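You operate a simulated robot arm through the tools that you are given. There is no shell and no other tool.

The job below is to be done with a simulated robot arm. You get a single attempt, and the scene is never put back.

Task
Stand the weight in the rice tin to soak, then scrub the cooker lid clean.
Fine: pour the measuring cup's water over the weight; cup and scrubber go back; spill nothing. Set down upright: weight, measuring cup. What is to be rubbed or washed off counts as gone when no trace of it is left.

It is judged by the outcome, as a careful person would: the job done as asked, and still so three seconds after it is handed in. It fails if anything else is knocked over, pushed out of place, dropped, spilled or broken. A push-on lid holds only when it is set on centred and level and pressed home; a screw cap is set on level and turned clockwise until tight.

Robot
A 6-joint arm with a two-finger parallel gripper, fixed in place. Base frame: the origin is on the floor under the middle of its stand, x ahead of it, y to its left, z up; the work surface is at about z = 820. Readings come in mm, degrees, newtons and seconds.
With the tool pointing down near the work surface it reaches from about 340 to 760 mm from the base axis. Its first joint turns from -66.0 to 66.0 degrees. Payload 2.45 kg.
The TCP is the grasp point between the finger pads, 24 mm short of the fingertips. In the tool frame z runs along the fingers and y along their closing line. The gripper opens to 68 mm. The fingers are 17 mm wide and 10 mm thick; the gripper's body (40 by 70 mm) begins 41 mm behind the TCP.
Orientation is that of the tool frame in the base frame, as [roll, pitch, yaw] about the fixed x, y, z axes, in that order (R = Rz(yaw) Ry(pitch) Rx(roll)). With the fingers straight down and closing along the base's y, the tool's x points along the base's -x, its y along +y and its z along -z.

Tools
- The arm moves only by the tool send_rows. Its argument "plan" is a list of rows, each a list of 6 numbers: the shift along the tool's x, y, z in units of 50 mm (1.0 is 50 mm), then the turn, a rotation vector about the tool's x, y, z in units of 8 degrees (1.0 is 8 degrees). In form: [[x, y, z, rx, ry, rz], ...]. A call has 1 to 20 rows; each row shifts and turns the commanded pose from where the row before left it, along the tool's axes as they then stand. "fingers" is the gripper command, from -1 (fully open) to 1 (shut), values between in proportion, set as the call begins (left out, the last holds). A call with a number of a shift or a turn outside -1 to 1 is refused whole. A row lasts 0.2 s, in which the tool goes at most 50 mm and 8.6 degrees; a call with a longer step from one row to the next is refused whole, and so is a gripper value outside its range. A pose out of reach is approached as far as the arm can. The call stops where the force on the tool passes 40 N (or 10 N more than at its start, if that is more) or the arm is blocked; 0.2 s more then pass. The fingers move at their own pace (about 108 mm/s each) and stop on an object; they squeeze with about 22 N. The grip force told is the motor's: it shows also when the fingers shut on nothing. Time passes only in rows, and 0.2 s behind the last, so rows that do not move let the fingers close. It gives the time, the measured TCP pose, the force on the tool (base axes), the opening and the grip force at its end, in the units of the frame above (readings bear some noise), with the torque about the TCP (base axes, N m) and any sound that the robot's microphone picked up.
- Cameras (640 x 400 px; columns grow to the right, rows downward): "scene" is fixed at [159.7, 395.5, 1481.6]; the picture's right is [-0.77, -0.64, 0.00], its down [-0.29, 0.35, -0.89] and it looks along [0.57, -0.69, -0.45] (base axes); focal length 214 px, centre (320, 200). "wrist" rides on the gripper at [84, 11, -75] in the tool frame; the picture's right is [-0.13, 0.99, 0.00], its down [-0.60, -0.08, -0.79] and it looks along [-0.79, -0.10, 0.61] (tool axes); focal length 251 px, centre (320, 200). There is no depth. A picture from a camera that has moved, and an enlarged one, comes with that camera's place and axes in the base frame and with its lens. The place of the scene camera against the robot may be out by one fixed shift of up to 25 mm in any direction.
- get_image(camera): a new picture of that camera. The clock stands still meanwhile.
- inspect(camera, box): a new picture of the part [left, top, right, bottom] of that camera's present view, enlarged. The clock stands still meanwhile.
- sign_off(): hands the job in; it is judged then, once.

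Places have to be worked out from the pictures, the camera data and where the tool is seen. Open the gripper and draw the arm clear of the work before you hand the job in, unless the task says otherwise.

The tools are called after "Call:" as name(argument=value, ...) on one line, values as JSON. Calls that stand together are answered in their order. send_rows: Moves the arm, as the interface text tells. Its arguments: {"type":"object","properties":{"plan":{"type":"array"},"fingers":{"type":"number"}},"required":["plan"]} The other tools are called the same way: get_image (camera) takes a picture; inspect (camera, box) takes an enlarged picture of a part of a camera's view; sign_off () hands the job in.

At the start:

```text
t: 0.0
position: [430.3, 57.5, 1450.8]
ee_rot: [-180.0, 0.0, -179.9]
force: [0.3, -0.7, 0.0]
ft_torque: [0.01, 0.04, 0.0]
opening: 68.0
gripper_force: 0.1
```

scene: 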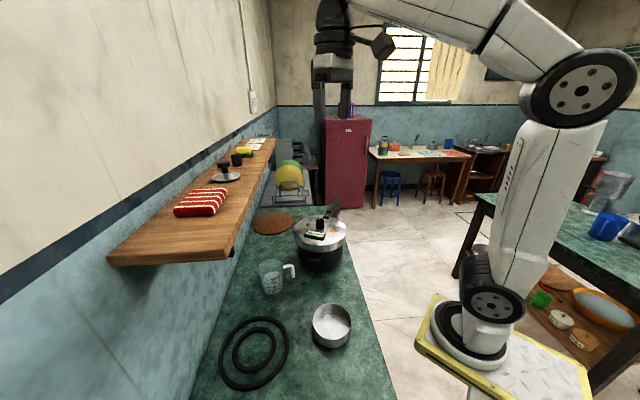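
wrist: 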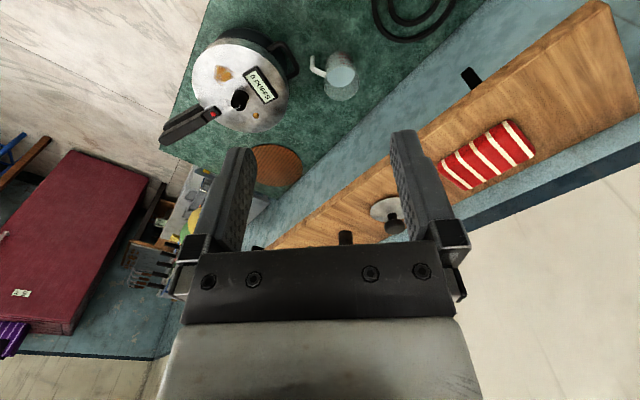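

I start by looking closely at the work area from both cameras to identify the weight, tin, cup, scrubber and the lid's stains.

Call:
inspect(camera="scene", box=[240, 190, 400, 290])

Call:
inspect(camera="scene", box=[160, 125, 320, 225])

Call:
inspect(camera="scene", box=[200, 250, 400, 400])

Call:
inspect(camera="wrist", box=[150, 0, 390, 150])

Call:
inspect(camera="wrist", box=[240, 100, 560, 300])

```text
4.00 times, centred on (320, 240) of scene
camera zoom: at [159.7, 395.5, 1481.6], right [-0.77, -0.64, 0.0], down [-0.29, 0.35, -0.89], along [0.57, -0.69, -0.45], focal length 858 px, centre (320, 40)
```

zoom: 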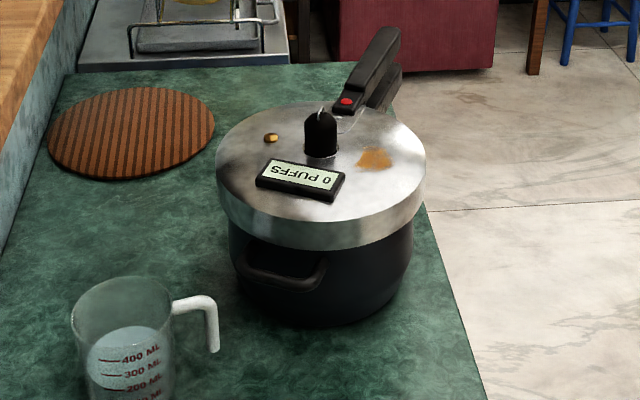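

```text
4.00 times, centred on (240, 175) of scene
camera zoom: at [159.7, 395.5, 1481.6], right [-0.77, -0.64, 0.0], down [-0.29, 0.35, -0.89], along [0.57, -0.69, -0.45], focal length 858 px, centre (640, 300)
```

zoom: 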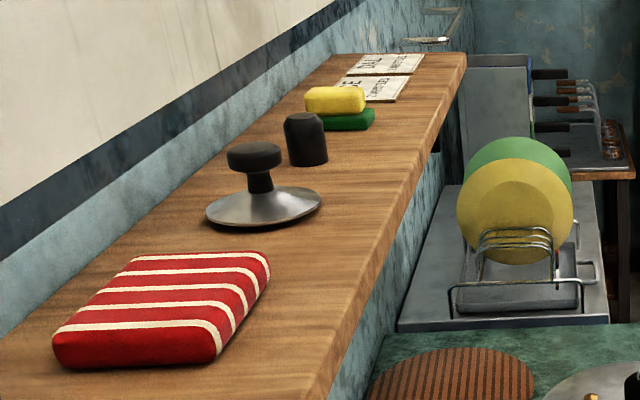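

```text
2.67 times, centred on (300, 325) of scene
camera zoom: at [159.7, 395.5, 1481.6], right [-0.77, -0.64, 0.0], down [-0.29, 0.35, -0.89], along [0.57, -0.69, -0.45], focal length 572 px, centre (373, -133)
```

zoom: 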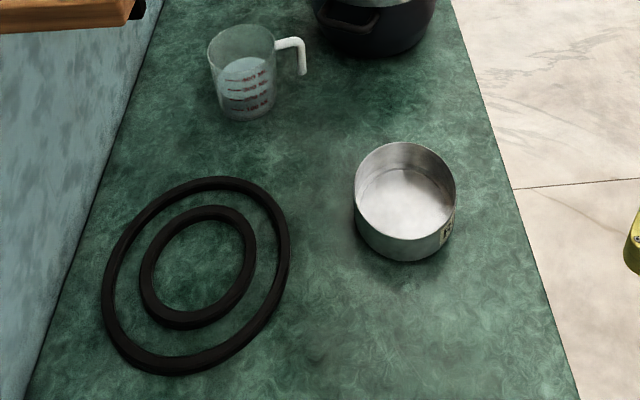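

```text
2.67 times, centred on (270, 75) of wrist
camera zoom: at [344.3, 66.4, 1524.9], right [0.13, 0.99, 0.0], down [0.6, -0.08, 0.79], along [0.79, -0.1, -0.61], focal length 670 px, centre (453, 533)
```

zoom: 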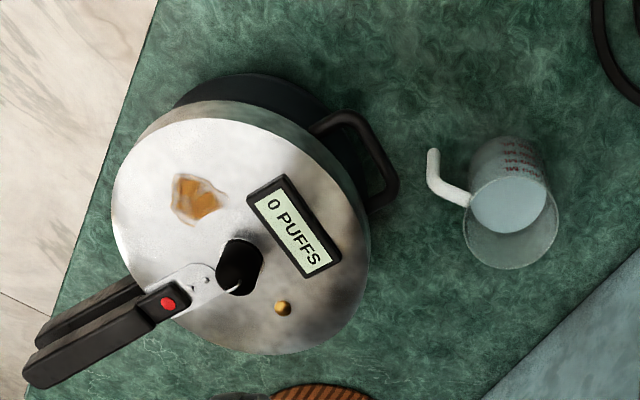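

```text
2.00 times, centred on (400, 200) of wrist
camera zoom: at [344.3, 66.4, 1524.9], right [0.13, 0.99, 0.0], down [0.6, -0.08, 0.79], along [0.79, -0.1, -0.61], focal length 503 px, centre (160, 200)
```

zoom: 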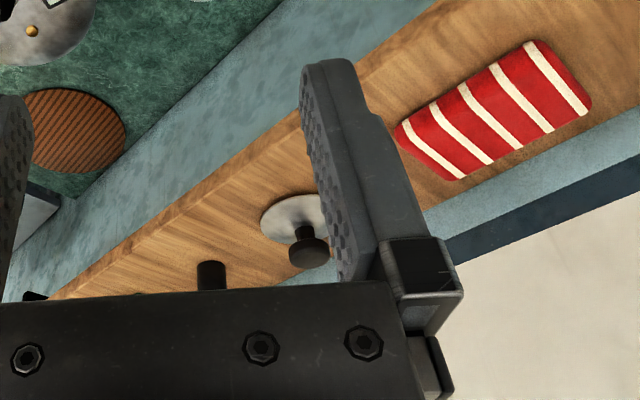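

The scene shows a pressure cooker with a stained lid, a measuring cup with water, an empty tin, and shelf items: towel, small knobbed lid, black cap, sponge. I zoom in further to tell apart the two black pieces and the stains.

Call:
inspect(camera="scene", box=[290, 205, 354, 245])

Call:
inspect(camera="scene", box=[210, 135, 274, 175])

Call:
inspect(camera="scene", box=[300, 295, 364, 355])

Call:
inspect(camera="scene", box=[248, 250, 312, 300])

Call:
inspect(camera="wrist", box=[180, 30, 308, 140])

```text
10.00 times, centred on (322, 225) of scene
camera zoom: at [159.7, 395.5, 1481.6], right [-0.77, -0.64, 0.0], down [-0.29, 0.35, -0.89], along [0.57, -0.69, -0.45], focal length 2145 px, centre (300, -50)
```

zoom: 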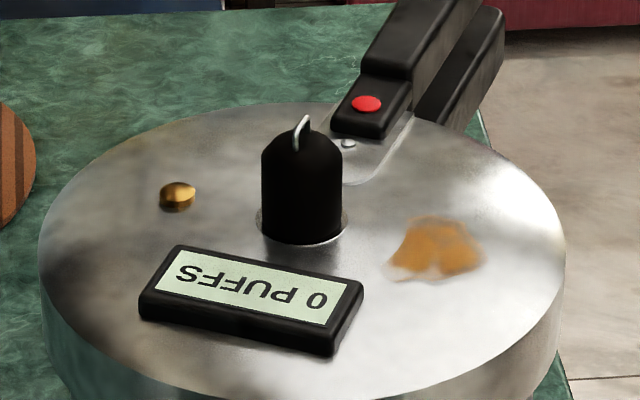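

```text
10.00 times, centred on (242, 155) of scene
camera zoom: at [159.7, 395.5, 1481.6], right [-0.77, -0.64, 0.0], down [-0.29, 0.35, -0.89], along [0.57, -0.69, -0.45], focal length 2145 px, centre (1100, 650)
```

zoom: 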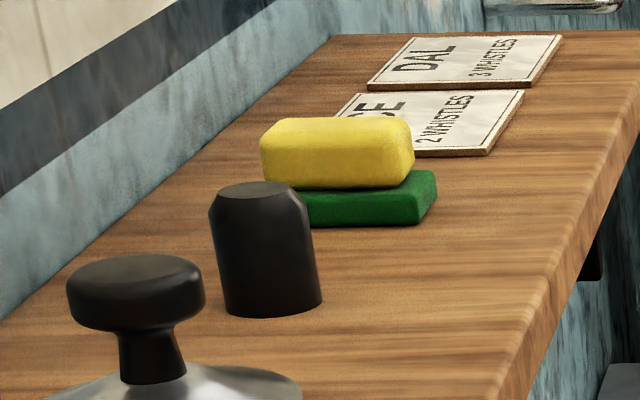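

```text
6.67 times, centred on (332, 325) of scene
camera zoom: at [159.7, 395.5, 1481.6], right [-0.77, -0.64, 0.0], down [-0.29, 0.35, -0.89], along [0.57, -0.69, -0.45], focal length 1430 px, centre (240, -633)
```

zoom: 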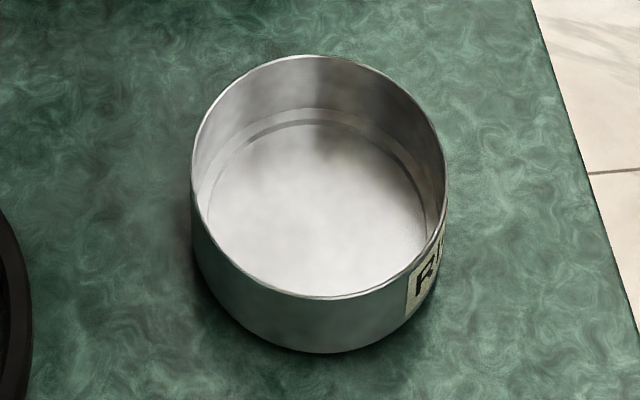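

```text
8.00 times, centred on (280, 275) of scene
camera zoom: at [159.7, 395.5, 1481.6], right [-0.77, -0.64, 0.0], down [-0.29, 0.35, -0.89], along [0.57, -0.69, -0.45], focal length 1716 px, centre (640, -400)
```

zoom: 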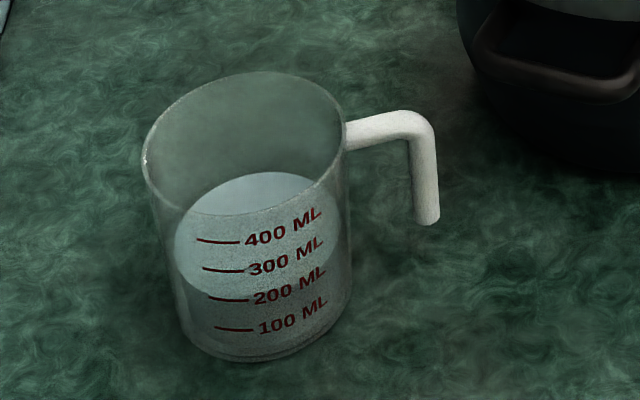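

```text
3.64 times, centred on (244, 85) of wrist
camera zoom: at [344.3, 66.4, 1524.9], right [0.13, 0.99, 0.0], down [0.6, -0.08, 0.79], along [0.79, -0.1, -0.61], focal length 914 px, centre (596, 618)
```

zoom: 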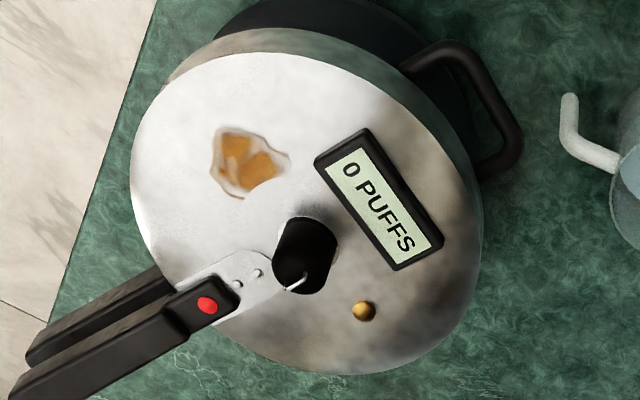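

The weight on the lid (black dome with a wire loop) sits on the vent; another black chamfered piece is on the shelf. I move above and in front of the lid to get a close wrist view.

Call:
send_rows(plan=[[-0.125, -0.4675, 0.6275, 0, 0, 0], [-0.125, -0.4675, 0.6275, 0, 0, 0], [-0.125, -0.4675, 0.6275, 0, 0, 0], [-0.125, -0.4675, 0.6275, 0, 0, 0], [-0.125, -0.4675, 0.6275, 0, 0, 0], [-0.125, -0.4675, 0.6275, 0, 0, 0], [-0.125, -0.4675, 0.6275, 0, 0, 0], [-0.125, -0.4675, 0.6275, 0, 0, 0], [0, 0, 0, 0, 0, 0]], fingers=-1)

Call:
get_image(camera="wrist")

Call:
get_image(camera="scene")

```text
t: 2.0
position: [479.3, -131.4, 1194.8]
ee_rot: [-180.0, 0.1, -179.9]
force: [-0.5, 0.8, 1.0]
ft_torque: [0.0, 0.01, -0.02]
opening: 67.9
gripper_force: 0.1
```

```text
taken
camera wrist: at [393.0, -120.0, 1269.2], right [0.13, 0.99, 0.0], down [0.6, -0.08, 0.79], along [0.79, -0.1, -0.61], focal length 251 px, centre (320, 200)
```

wrist: 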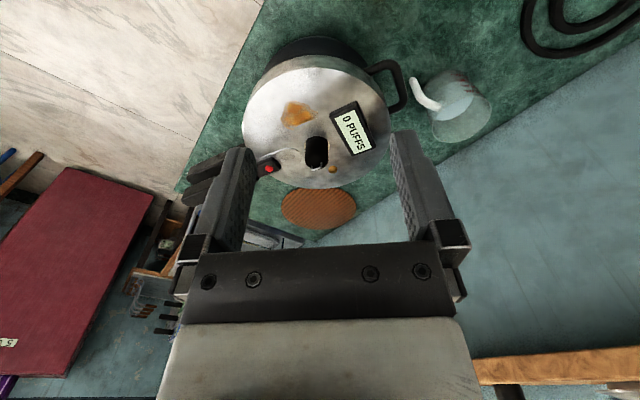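

```text
taken
```

scene: 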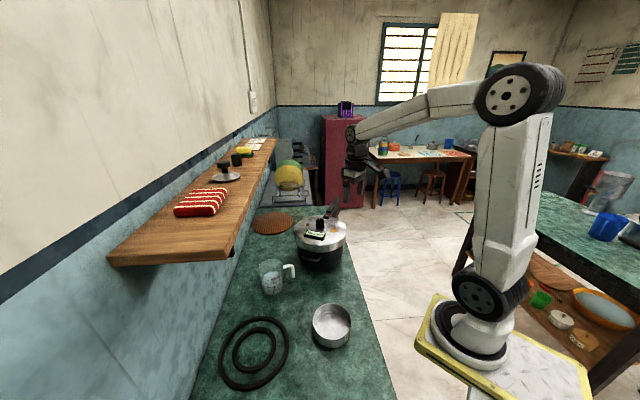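

The lid is in good view. I zoom in on the weight, stains and counter box.

Call:
inspect(camera="wrist", box=[230, 40, 422, 160])

Call:
inspect(camera="wrist", box=[270, 90, 398, 190])

Call:
inspect(camera="wrist", box=[390, 50, 518, 150])

```text
3.33 times, centred on (326, 100) of wrist
camera zoom: at [393.0, -120.0, 1269.2], right [0.13, 0.99, 0.0], down [0.6, -0.08, 0.79], along [0.79, -0.1, -0.61], focal length 838 px, centre (300, 533)
```

zoom: 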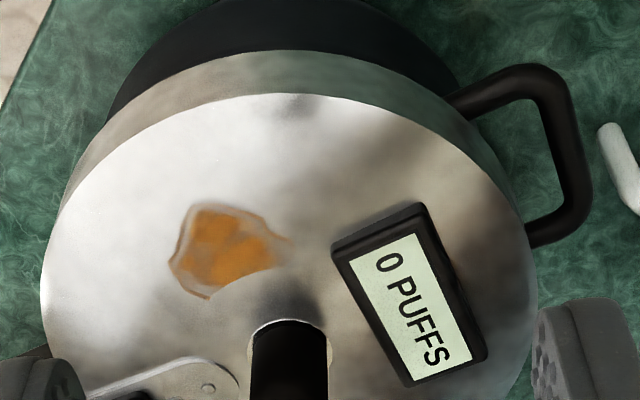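

```text
4.00 times, centred on (334, 140) of wrist
camera zoom: at [393.0, -120.0, 1269.2], right [0.13, 0.99, 0.0], down [0.6, -0.08, 0.79], along [0.79, -0.1, -0.61], focal length 1006 px, centre (264, 440)
```

zoom: 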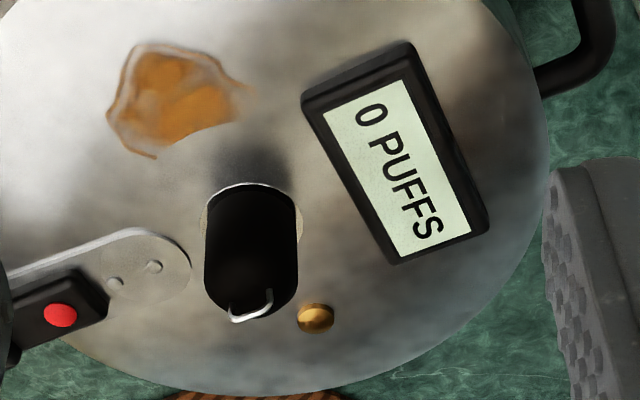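

```text
4.00 times, centred on (454, 100) of wrist
camera zoom: at [393.0, -120.0, 1269.2], right [0.13, 0.99, 0.0], down [0.6, -0.08, 0.79], along [0.79, -0.1, -0.61], focal length 1006 px, centre (-216, 600)
```

zoom: 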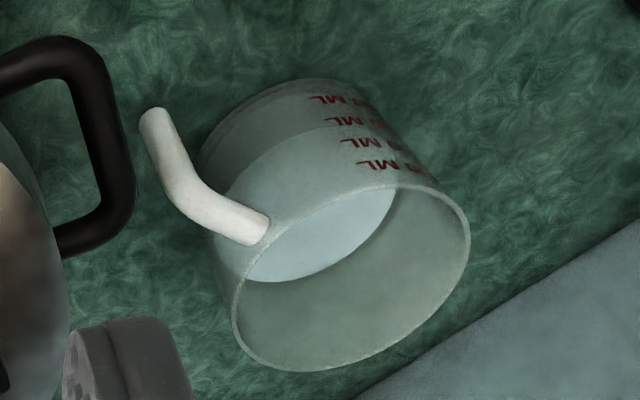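

To triangulate better I take a third view from further to the left, where both lid and cup are visible.

Call:
send_rows(plan=[[0, 0.764, 0.18, 0, 0, 0], [0, 0.764, 0.18, 0, 0, 0], [0, 0.764, 0.18, 0, 0, 0], [0, 0.764, 0.18, 0, 0, 0], [0, 0.764, 0.18, 0, 0, 0], [0, 0, 0, 0, 0, 0]])

Call:
get_image(camera="wrist")

Call:
inspect(camera="wrist", box=[80, 80, 240, 230])

Call:
inspect(camera="wrist", box=[270, 60, 398, 160])

```text
t: 3.4
position: [481.4, 59.7, 1154.1]
ee_rot: [-180.0, 0.1, 180.0]
force: [0.2, 0.5, 0.4]
ft_torque: [0.0, 0.05, -0.06]
opening: 68.0
gripper_force: 0.0
```

```text
taken
camera wrist: at [395.7, 70.3, 1227.6], right [0.13, 0.99, 0.0], down [0.6, -0.08, 0.79], along [0.79, -0.1, -0.61], focal length 251 px, centre (320, 200)
```

wrist: 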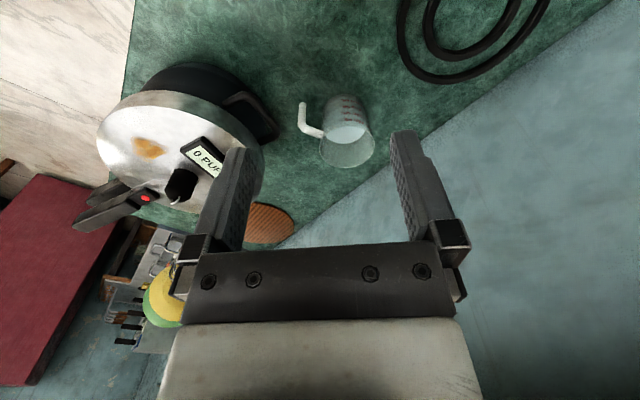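

```text
2.67 times, centred on (160, 155) of wrist
camera zoom: at [395.7, 70.3, 1227.6], right [0.13, 0.99, 0.0], down [0.6, -0.08, 0.79], along [0.79, -0.1, -0.61], focal length 670 px, centre (747, 320)
```

zoom: 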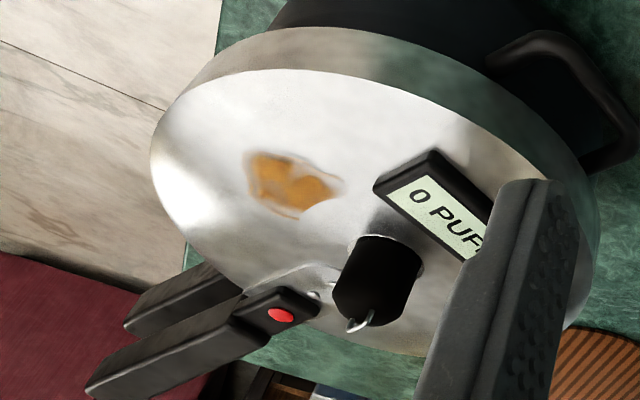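

```text
4.00 times, centred on (334, 110) of wrist
camera zoom: at [395.7, 70.3, 1227.6], right [0.13, 0.99, 0.0], down [0.6, -0.08, 0.79], along [0.79, -0.1, -0.61], focal length 1006 px, centre (264, 560)
```

zoom: 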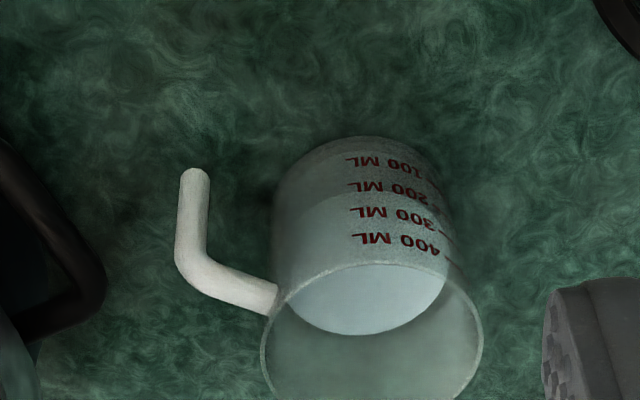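

Triangulation puts the weight near (607,-131) with its base around z≈1015, and the cup centred near (667,79) with rim z≈912. Now I move back and turn the tool 90° to view the rice tin and test that wrist range.

Call:
send_rows(plan=[[0.405, -0.6, 0.32, 0, 0, 0], [0.405, -0.6, 0.32, 0, 0, 0], [0.405, -0.6, 0.32, 0, 0, 0], [0.405, -0.6, 0.32, 0, 0, 0], [0, 0, 0, 0, 0, -0.9375], [0, 0, 0, 0, 0, -0.9375], [0, 0, 0, 0, 0, -0.9375], [0, 0, 0, 0, 0, -0.9375], [0, 0, 0, 0, 0, -0.9375], [0, 0, 0, 0, 0, -0.9375], [0, 0, 0, 0, 0, -0.9375], [0, 0, 0, 0, 0, -0.9375], [0, 0, 0, 0, 0, -0.9375], [0, 0, 0, 0, 0, -0.9375], [0, 0, 0, 0, 0, -0.9375], [0, 0, 0, 0, 0, -0.9375], [0, 0, 0, 0, 0, 0]])

Call:
get_image(camera="wrist")

Call:
get_image(camera="scene")

```text
t: 7.0
position: [399.5, -60.4, 1091.6]
ee_rot: [-179.9, -0.1, -89.9]
force: [-0.8, -0.3, -0.5]
ft_torque: [-0.01, 0.0, 0.0]
opening: 68.1
gripper_force: 0.0
```

```text
taken
camera wrist: at [386.8, -145.8, 1165.3], right [-0.99, 0.13, 0.0], down [0.08, 0.6, 0.79], along [0.1, 0.79, -0.61], focal length 251 px, centre (320, 200)
```

wrist: 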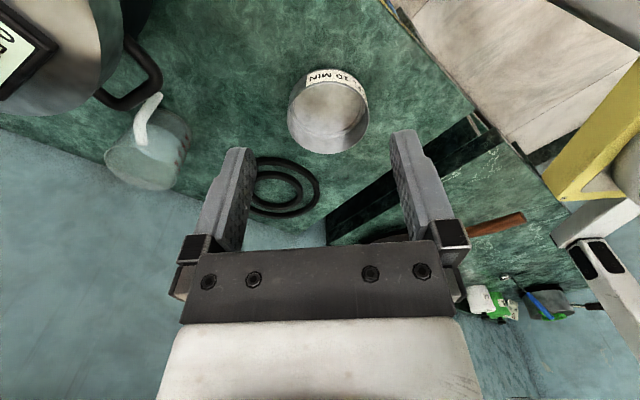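

```text
taken
```

scene: 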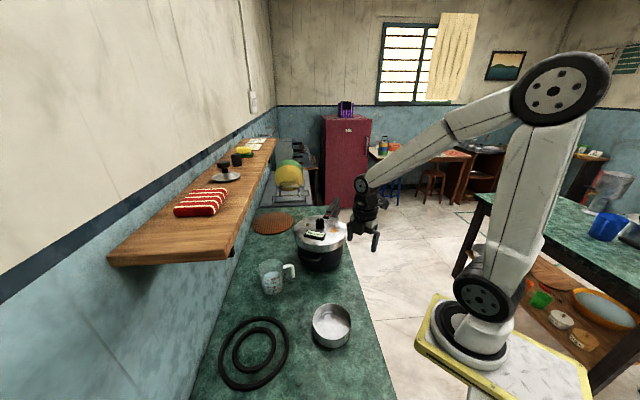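

I zoom in on the tin from the wrist and on the gripper in the scene view to calibrate the scene camera shift.

Call:
inspect(camera="wrist", box=[270, 50, 398, 170])

Call:
inspect(camera="scene", box=[330, 170, 410, 260])

Call:
inspect(camera="wrist", box=[90, 60, 218, 200])

```text
3.33 times, centred on (334, 110) of wrist
camera zoom: at [386.8, -145.8, 1165.3], right [-0.99, 0.13, 0.0], down [0.08, 0.6, 0.79], along [0.1, 0.79, -0.61], focal length 838 px, centre (273, 500)
```

zoom: 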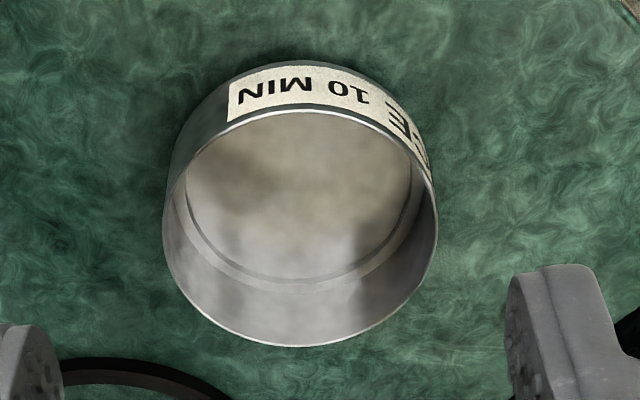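

```text
4.44 times, centred on (370, 215) of scene
camera zoom: at [159.7, 395.5, 1481.6], right [-0.77, -0.64, 0.0], down [-0.29, 0.35, -0.89], along [0.57, -0.69, -0.45], focal length 953 px, centre (98, 133)
```

zoom: 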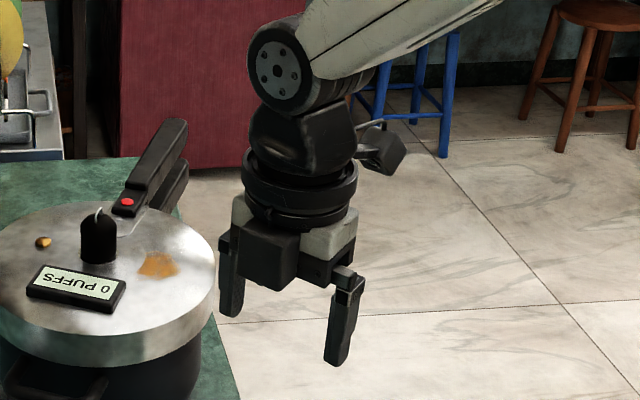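

```text
2.86 times, centred on (154, 130) of wrist
camera zoom: at [386.8, -145.8, 1165.3], right [-0.99, 0.13, 0.0], down [0.08, 0.6, 0.79], along [0.1, 0.79, -0.61], focal length 718 px, centre (794, 400)
```

zoom: 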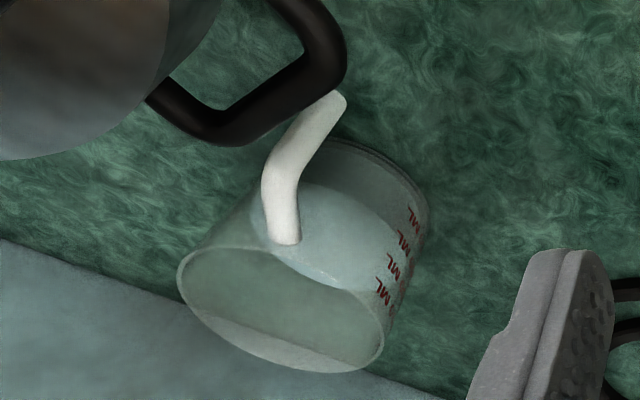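

The tin ("RICE 10 MIN") is centred near (402,73) with rim z≈857; the weight re-computes to about (632,-155), lid top z≈984; cup handle's upright leg is near (631.5,10). I go above the weight with the fingers closing along the counter box's long side, and check alignment from there.

Call:
send_rows(plan=[[0.315, -0.775, -0.06, 0, 0, 0], [0.315, -0.775, -0.06, 0, 0, 0], [0.315, -0.775, -0.06, 0, 0, 0], [0.315, -0.775, -0.06, 0, 0, 0], [0.315, -0.775, -0.06, 0, 0, 0], [0.317, -0.775, -0.07, 0, 0, 0], [0, 0, 0, 0, 0, -0.8333], [0, 0, 0, 0, 0, -0.8333], [0, 0, 0, 0, 0, -0.8334], [0, 0, 0, 0, 0, 0]], fingers=-1)

Call:
get_image(camera="wrist")

Call:
inspect(camera="wrist", box=[220, 20, 420, 200])

Call:
inspect(camera="scene", box=[270, 150, 380, 260])

```text
t: 9.2
position: [631.3, -156.4, 1111.3]
ee_rot: [-180.0, 0.0, -69.9]
force: [0.2, 0.1, 1.0]
ft_torque: [0.01, 0.02, -0.01]
opening: 67.7
gripper_force: 0.1
```

```text
taken
camera wrist: at [649.2, -238.9, 1184.8], right [-0.98, -0.22, 0.0], down [-0.13, 0.59, 0.79], along [-0.17, 0.77, -0.61], focal length 251 px, centre (320, 200)
```

wrist: 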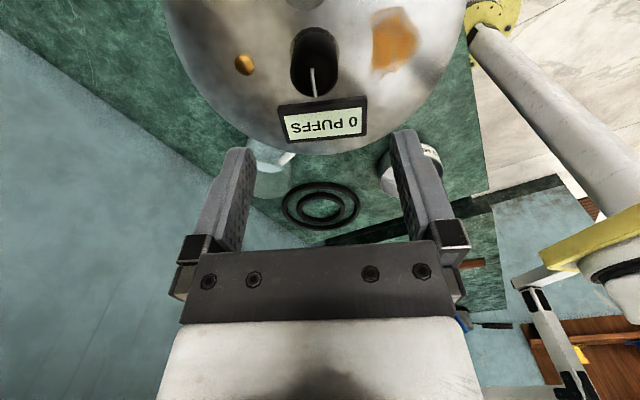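

```text
2.22 times, centred on (320, 110) of wrist
camera zoom: at [649.2, -238.9, 1184.8], right [-0.98, -0.22, 0.0], down [-0.13, 0.59, 0.79], along [-0.17, 0.77, -0.61], focal length 559 px, centre (320, 400)
```

zoom: 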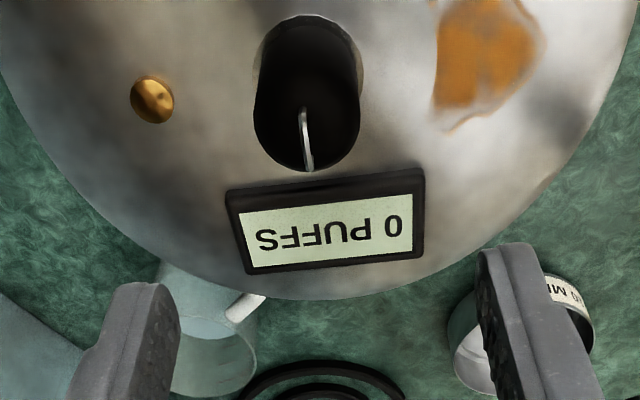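

```text
3.64 times, centred on (325, 205) of scene
camera zoom: at [159.7, 395.5, 1481.6], right [-0.77, -0.64, 0.0], down [-0.29, 0.35, -0.89], along [0.57, -0.69, -0.45], focal length 780 px, centre (302, 182)
```

zoom: 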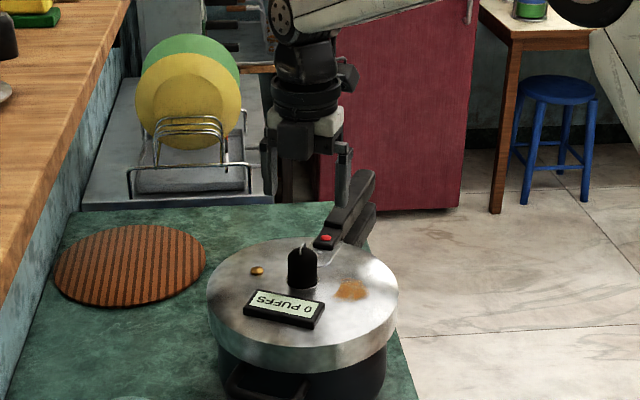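

The weight appears slightly off the tool axis: about 3.5 mm along −tool y and roughly 5 mm along +tool x. I correct and lower to z≈1072 for a closer check.

Call:
send_rows(plan=[[0.05, -0.035, 0.393, 0, 0, 0], [0.05, -0.035, 0.393, 0, 0, 0], [0, 0, 0, 0, 0, 0]])

Call:
get_image(camera="wrist")

Call:
inspect(camera="wrist", box=[240, 20, 400, 160])

Call:
inspect(camera="scene", box=[285, 180, 349, 245])

```text
t: 10.0
position: [637.4, -158.5, 1070.7]
ee_rot: [179.9, 0.0, -70.0]
force: [-0.2, -0.5, -0.7]
ft_torque: [0.0, -0.01, 0.01]
opening: 67.9
gripper_force: 0.2
```

```text
taken
camera wrist: at [654.8, -241.4, 1145.5], right [-0.98, -0.22, 0.0], down [-0.13, 0.59, 0.79], along [-0.17, 0.77, -0.61], focal length 251 px, centre (320, 200)
```

wrist: 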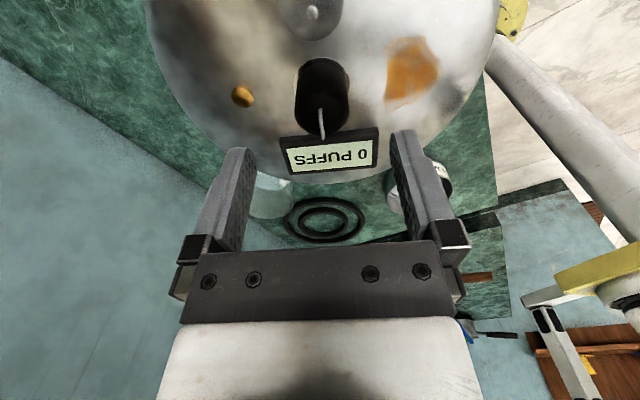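

```text
2.86 times, centred on (320, 90) of wrist
camera zoom: at [654.8, -241.4, 1145.5], right [-0.98, -0.22, 0.0], down [-0.13, 0.59, 0.79], along [-0.17, 0.77, -0.61], focal length 718 px, centre (320, 514)
```

zoom: 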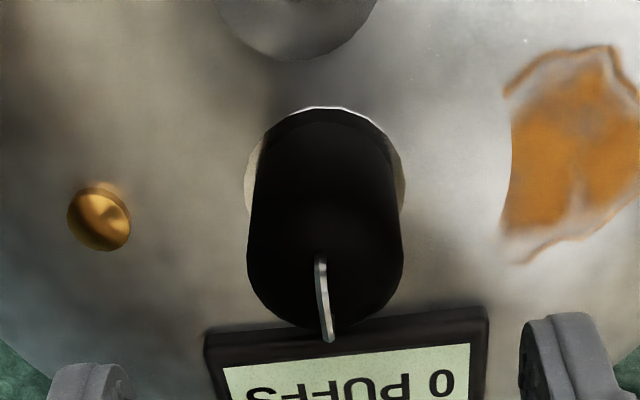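

```text
6.15 times, centred on (317, 212) of scene
camera zoom: at [159.7, 395.5, 1481.6], right [-0.77, -0.64, 0.0], down [-0.29, 0.35, -0.89], along [0.57, -0.69, -0.45], focal length 1320 px, centre (338, 123)
```

zoom: 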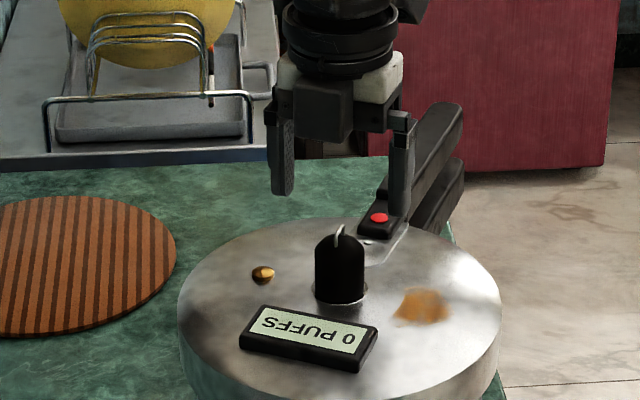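

The weight is now centred (u≈322, expected 320) and the fore-aft fit matches. I part-close to about 50 mm so the fingers clear the gold valve, and lower to z≈1014.

Call:
send_rows(plan=[[0, 0, 0, 0, 0, 0], [0, 0.02, 0.3, 0, 0, 0], [0, 0, 0.3, 0, 0, 0], [0, 0, 0.27, 0, 0, 0], [0, 0, 0.26, 0, 0, 0], [0, 0, 0, 0, 0, 0]], fingers=-0.47)

Call:
get_image(camera="wrist")

Call:
inspect(camera="scene", box=[285, 190, 349, 245])

```text
t: 11.4
position: [636.2, -160.7, 1012.8]
ee_rot: [-180.0, 0.1, -70.0]
force: [0.8, 0.3, 0.4]
ft_torque: [-0.04, -0.02, 0.01]
opening: 49.8
gripper_force: 0.0
```

```text
taken
camera wrist: at [653.1, -243.4, 1087.4], right [-0.98, -0.22, 0.0], down [-0.13, 0.59, 0.79], along [-0.17, 0.77, -0.61], focal length 251 px, centre (320, 200)
```

wrist: 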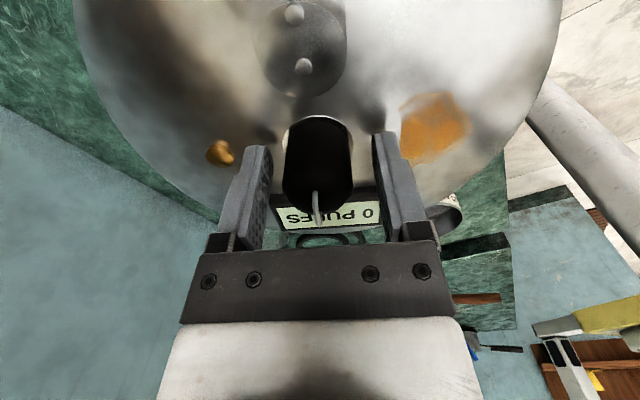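

```text
7.27 times, centred on (317, 218) of scene
camera zoom: at [159.7, 395.5, 1481.7], right [-0.77, -0.64, 0.0], down [-0.29, 0.35, -0.89], along [0.57, -0.69, -0.45], focal length 1560 px, centre (342, 73)
```

zoom: 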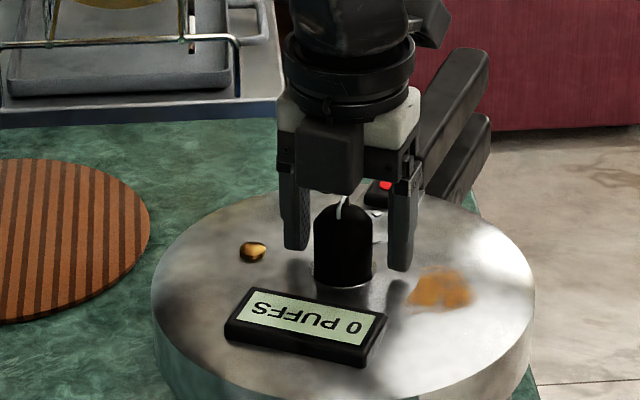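

The fingertips straddle the weight about 9 mm above the lid. I lower 3 mm more and close on it.

Call:
send_rows(plan=[[0, 0, 0.06, 0, 0, 0], [0, 0, 0, 0, 0, 0]])

Call:
send_rows(plan=[[0, 0, 0, 0, 0, 0], [0, 0, 0, 0, 0, 0], [0, 0, 0, 0, 0, 0]], fingers=1)

Call:
get_image(camera="wrist")

```text
t: 12.0
position: [636.1, -159.6, 1011.5]
ee_rot: [179.9, 0.0, -70.1]
force: [-0.6, 0.2, 0.6]
ft_torque: [0.01, 0.05, 0.01]
opening: 49.8
gripper_force: 0.1
```

```text
t: 12.8
position: [636.6, -158.3, 1011.3]
ee_rot: [180.0, 0.0, -70.1]
force: [-0.3, -0.2, -0.1]
ft_torque: [-0.02, -0.03, 0.02]
opening: 32.1
gripper_force: 21.9
```

```text
taken
camera wrist: at [653.3, -242.7, 1085.5], right [-0.98, -0.22, 0.0], down [-0.13, 0.59, 0.79], along [-0.17, 0.77, -0.61], focal length 251 px, centre (320, 200)
```

wrist: 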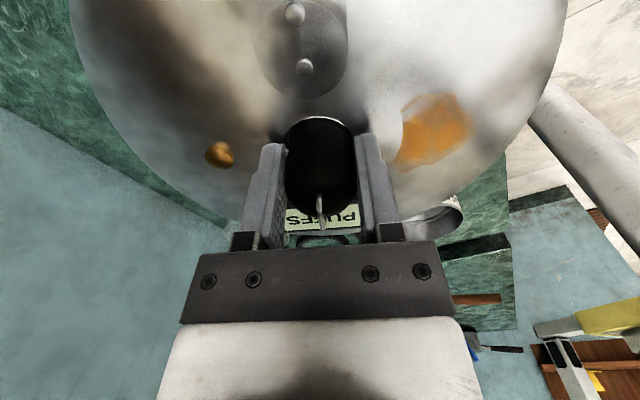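

The grip is firm at 32.1 mm. I lift straight up slowly and check that the weight comes free.

Call:
send_rows(plan=[[0, 0, -0.1, 0, 0, 0], [0, 0, -0.2, 0, 0, 0], [0, 0, -0.3, 0, 0, 0], [0, 0, -0.4, 0, 0, 0], [0, 0, -0.4, 0, 0, 0], [0, 0, -0.4, 0, 0, 0], [0, 0, -0.2, 0, 0, 0], [0, 0, 0, 0, 0, 0]])

Call:
get_image(camera="wrist")

Call:
inspect(camera="scene", box=[285, 170, 349, 245])

```text
t: 14.6
position: [635.1, -158.3, 1109.4]
ee_rot: [180.0, 0.0, -70.0]
force: [-0.2, 0.3, -1.6]
ft_torque: [-0.05, -0.03, 0.01]
opening: 32.2
gripper_force: 21.8
```

```text
taken
camera wrist: at [652.4, -241.7, 1183.9], right [-0.98, -0.22, 0.0], down [-0.13, 0.59, 0.79], along [-0.17, 0.77, -0.61], focal length 251 px, centre (320, 200)
```

wrist: 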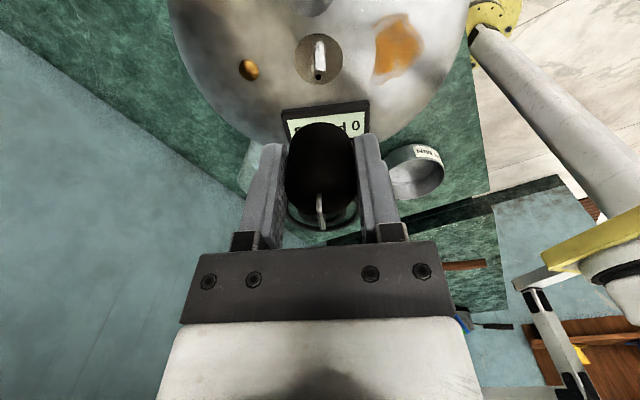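

```text
5.33 times, centred on (317, 208) of scene
camera zoom: at [159.7, 395.5, 1481.6], right [-0.77, -0.64, 0.0], down [-0.29, 0.35, -0.89], along [0.57, -0.69, -0.45], focal length 1144 px, centre (336, 160)
```

zoom: 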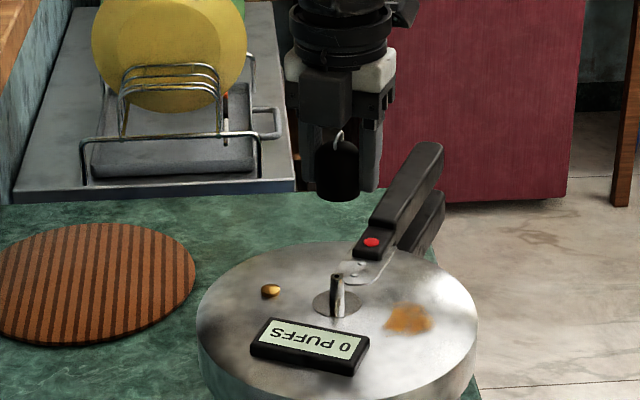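

The weight is held upright and clear of its vent pipe (load ≈1.6 N). I carry it level to above the rice tin.

Call:
send_rows(plan=[[-0.742, 0.35, 0, 0, 0, 0], [-0.742, 0.35, 0, 0, 0, 0], [-0.742, 0.35, 0, 0, 0, 0], [-0.742, 0.35, 0, 0, 0, 0], [-0.742, 0.35, 0, 0, 0, 0], [-0.742, 0.35, 0, 0, 0, 0], [-0.742, 0.35, 0, 0, 0, 0], [-0.742, 0.35, 0, 0, 0, 0], [0, 0, 0.5, 0, 0, 0], [0, 0, 0.5, 0, 0, 0], [0, 0, 0.5, 0, 0, 0], [0, 0, 0.5, 0, 0, 0], [0, 0, 0, 0, 0, 0]])

Call:
get_image(camera="wrist")

Call:
inspect(camera="scene", box=[280, 240, 400, 360])

```text
t: 17.4
position: [404.8, 69.8, 1006.4]
ee_rot: [-180.0, 0.0, -70.0]
force: [-0.5, 0.4, -0.5]
ft_torque: [-0.01, 0.03, 0.01]
opening: 32.3
gripper_force: 22.3
```

```text
taken
camera wrist: at [421.3, -14.2, 1080.9], right [-0.98, -0.22, 0.0], down [-0.13, 0.59, 0.79], along [-0.17, 0.77, -0.61], focal length 251 px, centre (320, 200)
```

wrist: 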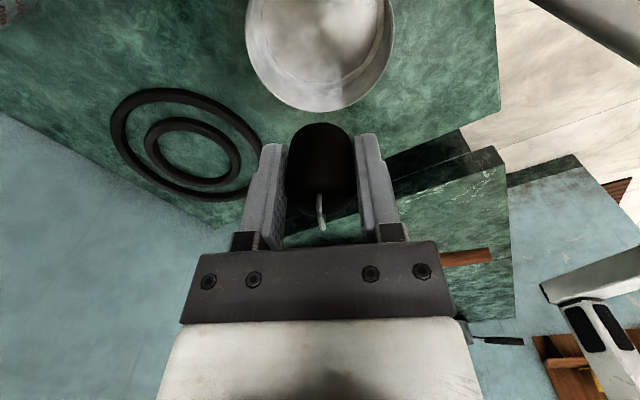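

```text
3.33 times, centred on (340, 300) of scene
camera zoom: at [159.7, 395.6, 1481.6], right [-0.77, -0.64, 0.0], down [-0.29, 0.35, -0.89], along [0.57, -0.69, -0.45], focal length 715 px, centre (253, -133)
```

zoom: 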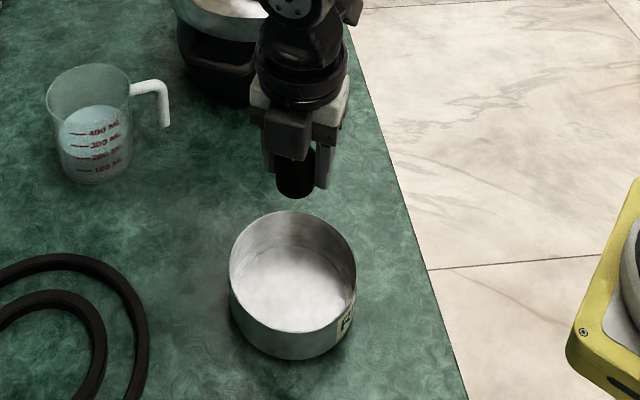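

The weight is over the middle of the tin (rim centre ≈ (404.5,70)). I lower it into the tin, first to about 12 mm above expected contact.

Call:
send_rows(plan=[[0, 0, 0.4, 0, 0, 0], [0, 0, 0.4, 0, 0, 0], [0, 0, 0.4, 0, 0, 0], [0, 0, 0.4, 0, 0, 0], [0, 0, 0.4, 0, 0, 0], [0, 0, 0.4, 0, 0, 0], [0, 0, 0.3, 0, 0, 0], [0, 0, 0, 0, 0, 0]])

Call:
inspect(camera="scene", box=[290, 280, 370, 360])

Call:
get_image(camera="wrist")

```text
t: 19.2
position: [404.8, 72.6, 874.8]
ee_rot: [-179.8, 0.0, -70.0]
force: [-0.3, 0.4, 0.2]
ft_torque: [-0.01, 0.04, 0.01]
opening: 31.8
gripper_force: 22.0
```

```text
5.00 times, centred on (330, 320) of scene
camera zoom: at [159.7, 395.6, 1481.6], right [-0.77, -0.64, 0.0], down [-0.29, 0.35, -0.89], along [0.57, -0.69, -0.45], focal length 1072 px, centre (270, -400)
```

zoom: 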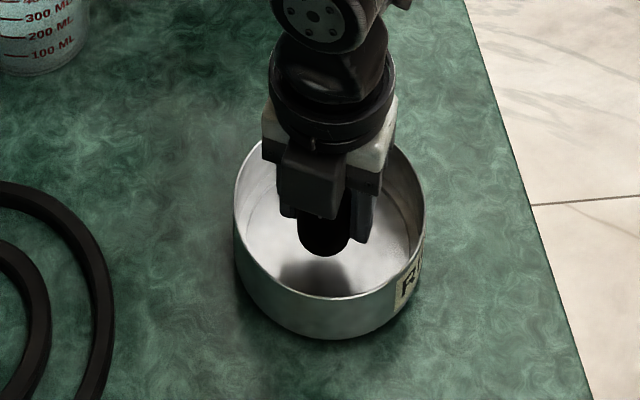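

```text
taken
camera wrist: at [420.9, -10.5, 948.6], right [-0.98, -0.22, 0.0], down [-0.13, 0.59, 0.79], along [-0.17, 0.77, -0.61], focal length 251 px, centre (320, 200)
```

wrist: 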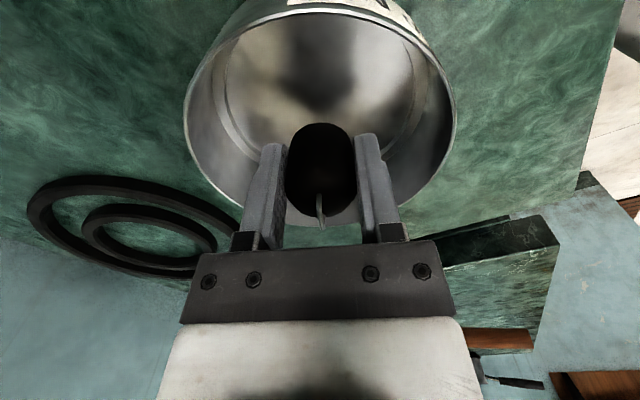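

Well inside the tin and still about 20 mm above the floor. I continue in small steps watching the vertical force.

Call:
send_rows(plan=[[0, 0, 0.06, 0, 0, 0], [0, 0, 0.06, 0, 0, 0], [0, 0, 0.06, 0, 0, 0], [0, 0, 0.06, 0, 0, 0], [0, 0, 0, 0, 0, 0]])

Call:
send_rows(plan=[[0, 0, 0.03, 0, 0, 0], [0, 0, 0.03, 0, 0, 0], [0, 0, 0, 0, 0, 0]])

Call:
inspect(camera="scene", box=[300, 290, 364, 350])

```text
t: 20.4
position: [403.4, 72.8, 862.5]
ee_rot: [-179.9, 0.0, -70.0]
force: [0.2, 0.0, -0.3]
ft_torque: [0.0, -0.02, 0.0]
opening: 32.2
gripper_force: 21.7
```

```text
t: 21.2
position: [403.8, 71.9, 860.2]
ee_rot: [-179.9, 0.0, -69.9]
force: [0.0, -0.4, -1.4]
ft_torque: [0.01, 0.02, 0.0]
opening: 31.9
gripper_force: 22.3
```

```text
6.67 times, centred on (332, 320) of scene
camera zoom: at [159.7, 395.5, 1481.6], right [-0.77, -0.64, 0.0], down [-0.29, 0.35, -0.89], along [0.57, -0.69, -0.45], focal length 1430 px, centre (240, -600)
```

zoom: 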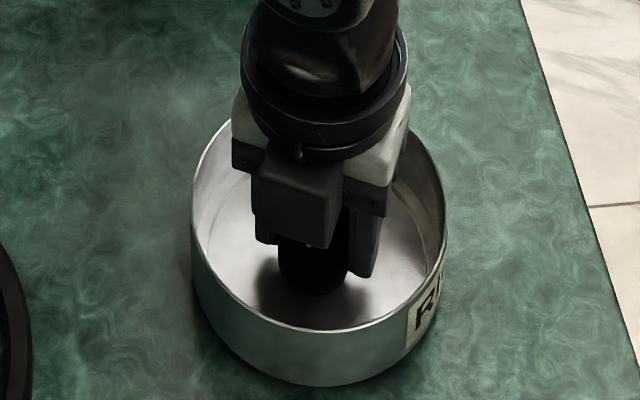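

No contact yet. I keep lowering in 1.5 mm steps.

Call:
send_rows(plan=[[0, 0, 0.03, 0, 0, 0], [0, 0, 0.03, 0, 0, 0], [0, 0, 0, 0, 0, 0]])

Call:
send_rows(plan=[[0, 0, 0.03, 0, 0, 0], [0, 0, 0, 0, 0, 0]])

Call:
inspect(camera="scene", box=[310, 310, 360, 345])

```text
t: 22.0
position: [402.7, 71.9, 857.1]
ee_rot: [-179.9, 0.0, -70.0]
force: [0.5, -0.1, -1.4]
ft_torque: [0.01, -0.04, -0.02]
opening: 32.2
gripper_force: 22.0
```

```text
t: 22.6
position: [403.8, 71.5, 855.1]
ee_rot: [-179.9, 0.0, -70.0]
force: [0.4, 0.4, -1.2]
ft_torque: [0.03, 0.0, 0.0]
opening: 32.3
gripper_force: 21.8
```

```text
11.43 times, centred on (335, 328) of scene
camera zoom: at [159.7, 395.5, 1481.6], right [-0.77, -0.64, 0.0], down [-0.29, 0.35, -0.89], along [0.57, -0.69, -0.45], focal length 2451 px, centre (149, -1257)
```

zoom: 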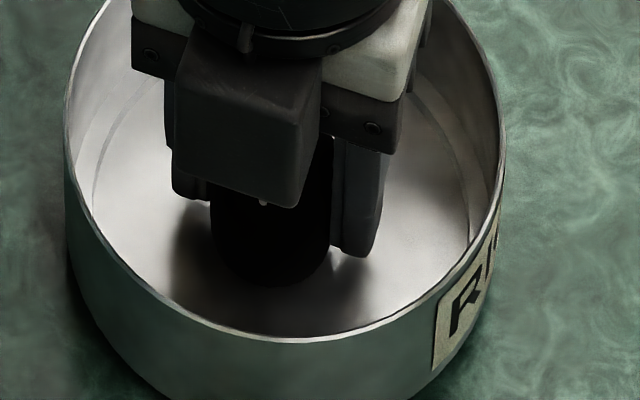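

Very near the floor now. I take 1 mm steps until the force shows contact.

Call:
send_rows(plan=[[0, 0, 0.02, 0, 0, 0], [0, 0, 0.02, 0, 0, 0], [0, 0, 0, 0, 0, 0]])

Call:
send_rows(plan=[[0, 0, 0.02, 0, 0, 0], [0, 0, 0, 0, 0, 0]])

```text
t: 23.4
position: [404.0, 72.1, 854.0]
ee_rot: [-180.0, 0.0, -69.9]
force: [-0.2, 0.1, -0.7]
ft_torque: [0.0, -0.01, -0.06]
opening: 32.0
gripper_force: 22.0
```

```text
t: 24.0
position: [404.1, 71.7, 853.5]
ee_rot: [-179.9, -0.1, -70.1]
force: [-0.4, -0.2, 15.4]
ft_torque: [0.04, 0.07, 0.05]
opening: 32.1
gripper_force: 21.8
```

Contact at TCP z≈853.5 (15 N). I ease back half a millimetre and open the fingers to release the weight, then look before rising.

Call:
send_rows(plan=[[0, 0, -0.01, 0, 0, 0], [0, 0, 0, 0, 0, 0]])

Call:
send_rows(plan=[[0, 0, 0, 0, 0, 0], [0, 0, 0, 0, 0, 0]], fingers=-0.4)

Call:
get_image(camera="wrist")

Call:
inspect(camera="scene", box=[300, 290, 364, 350])

```text
t: 24.6
position: [402.0, 70.5, 852.2]
ee_rot: [179.9, 0.0, -70.0]
force: [0.4, -0.1, -1.2]
ft_torque: [0.01, -0.04, -0.02]
opening: 32.2
gripper_force: 22.2
```

```text
t: 25.2
position: [402.9, 71.7, 853.9]
ee_rot: [-179.9, -0.1, -70.0]
force: [0.5, 0.3, 0.0]
ft_torque: [-0.05, 0.0, 0.0]
opening: 47.5
gripper_force: 0.0
```

```text
taken
camera wrist: at [420.1, -12.0, 927.4], right [-0.98, -0.22, 0.0], down [-0.13, 0.59, 0.79], along [-0.17, 0.77, -0.61], focal length 251 px, centre (320, 200)
```

wrist: 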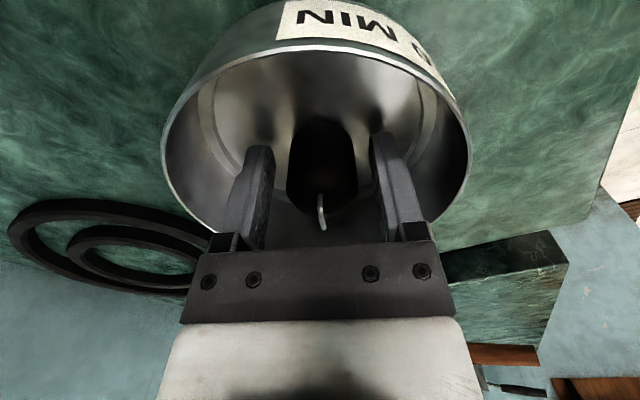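

```text
6.67 times, centred on (332, 320) of scene
camera zoom: at [159.7, 395.5, 1481.6], right [-0.77, -0.64, 0.0], down [-0.29, 0.35, -0.89], along [0.57, -0.69, -0.45], focal length 1430 px, centre (240, -600)
```

zoom: 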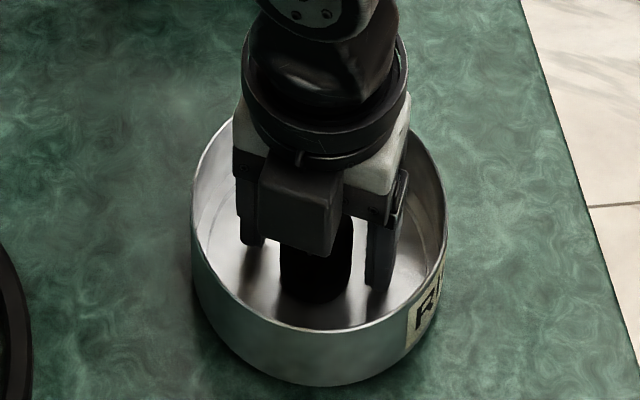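

The weight stands upright in the tin, released. I rise straight up clear of it.

Call:
send_rows(plan=[[0, 0, -0.2, 0, 0, 0], [0, 0, -0.4, 0, 0, 0], [0, 0, -0.5, 0, 0, 0], [0, 0, -0.5, 0, 0, 0], [0, 0, -0.6, 0, 0, 0], [0, 0, -0.8, 0, 0, 0], [0, 0, -0.8, 0, 0, 0], [0, 0, -0.8, 0, 0, 0], [0, 0, 0, 0, 0, 0]])

Call:
inspect(camera="scene", box=[300, 290, 364, 350])

Call:
get_image(camera="wrist")

```text
t: 27.2
position: [402.0, 69.5, 1086.3]
ee_rot: [180.0, 0.0, -70.0]
force: [-0.3, 0.0, 0.5]
ft_torque: [0.02, -0.02, -0.01]
opening: 47.7
gripper_force: 0.1
```

```text
6.67 times, centred on (332, 320) of scene
camera zoom: at [159.7, 395.5, 1481.7], right [-0.77, -0.64, 0.0], down [-0.29, 0.35, -0.89], along [0.57, -0.69, -0.45], focal length 1430 px, centre (240, -600)
```

zoom: 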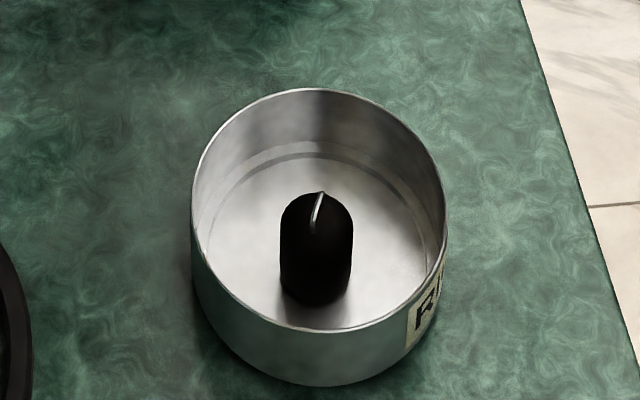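

```text
taken
camera wrist: at [418.5, -14.1, 1159.3], right [-0.98, -0.22, 0.0], down [-0.13, 0.59, 0.79], along [-0.17, 0.77, -0.61], focal length 251 px, centre (320, 200)
```

wrist: 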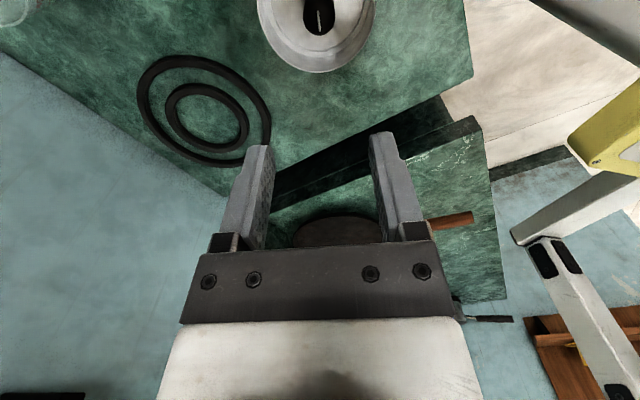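

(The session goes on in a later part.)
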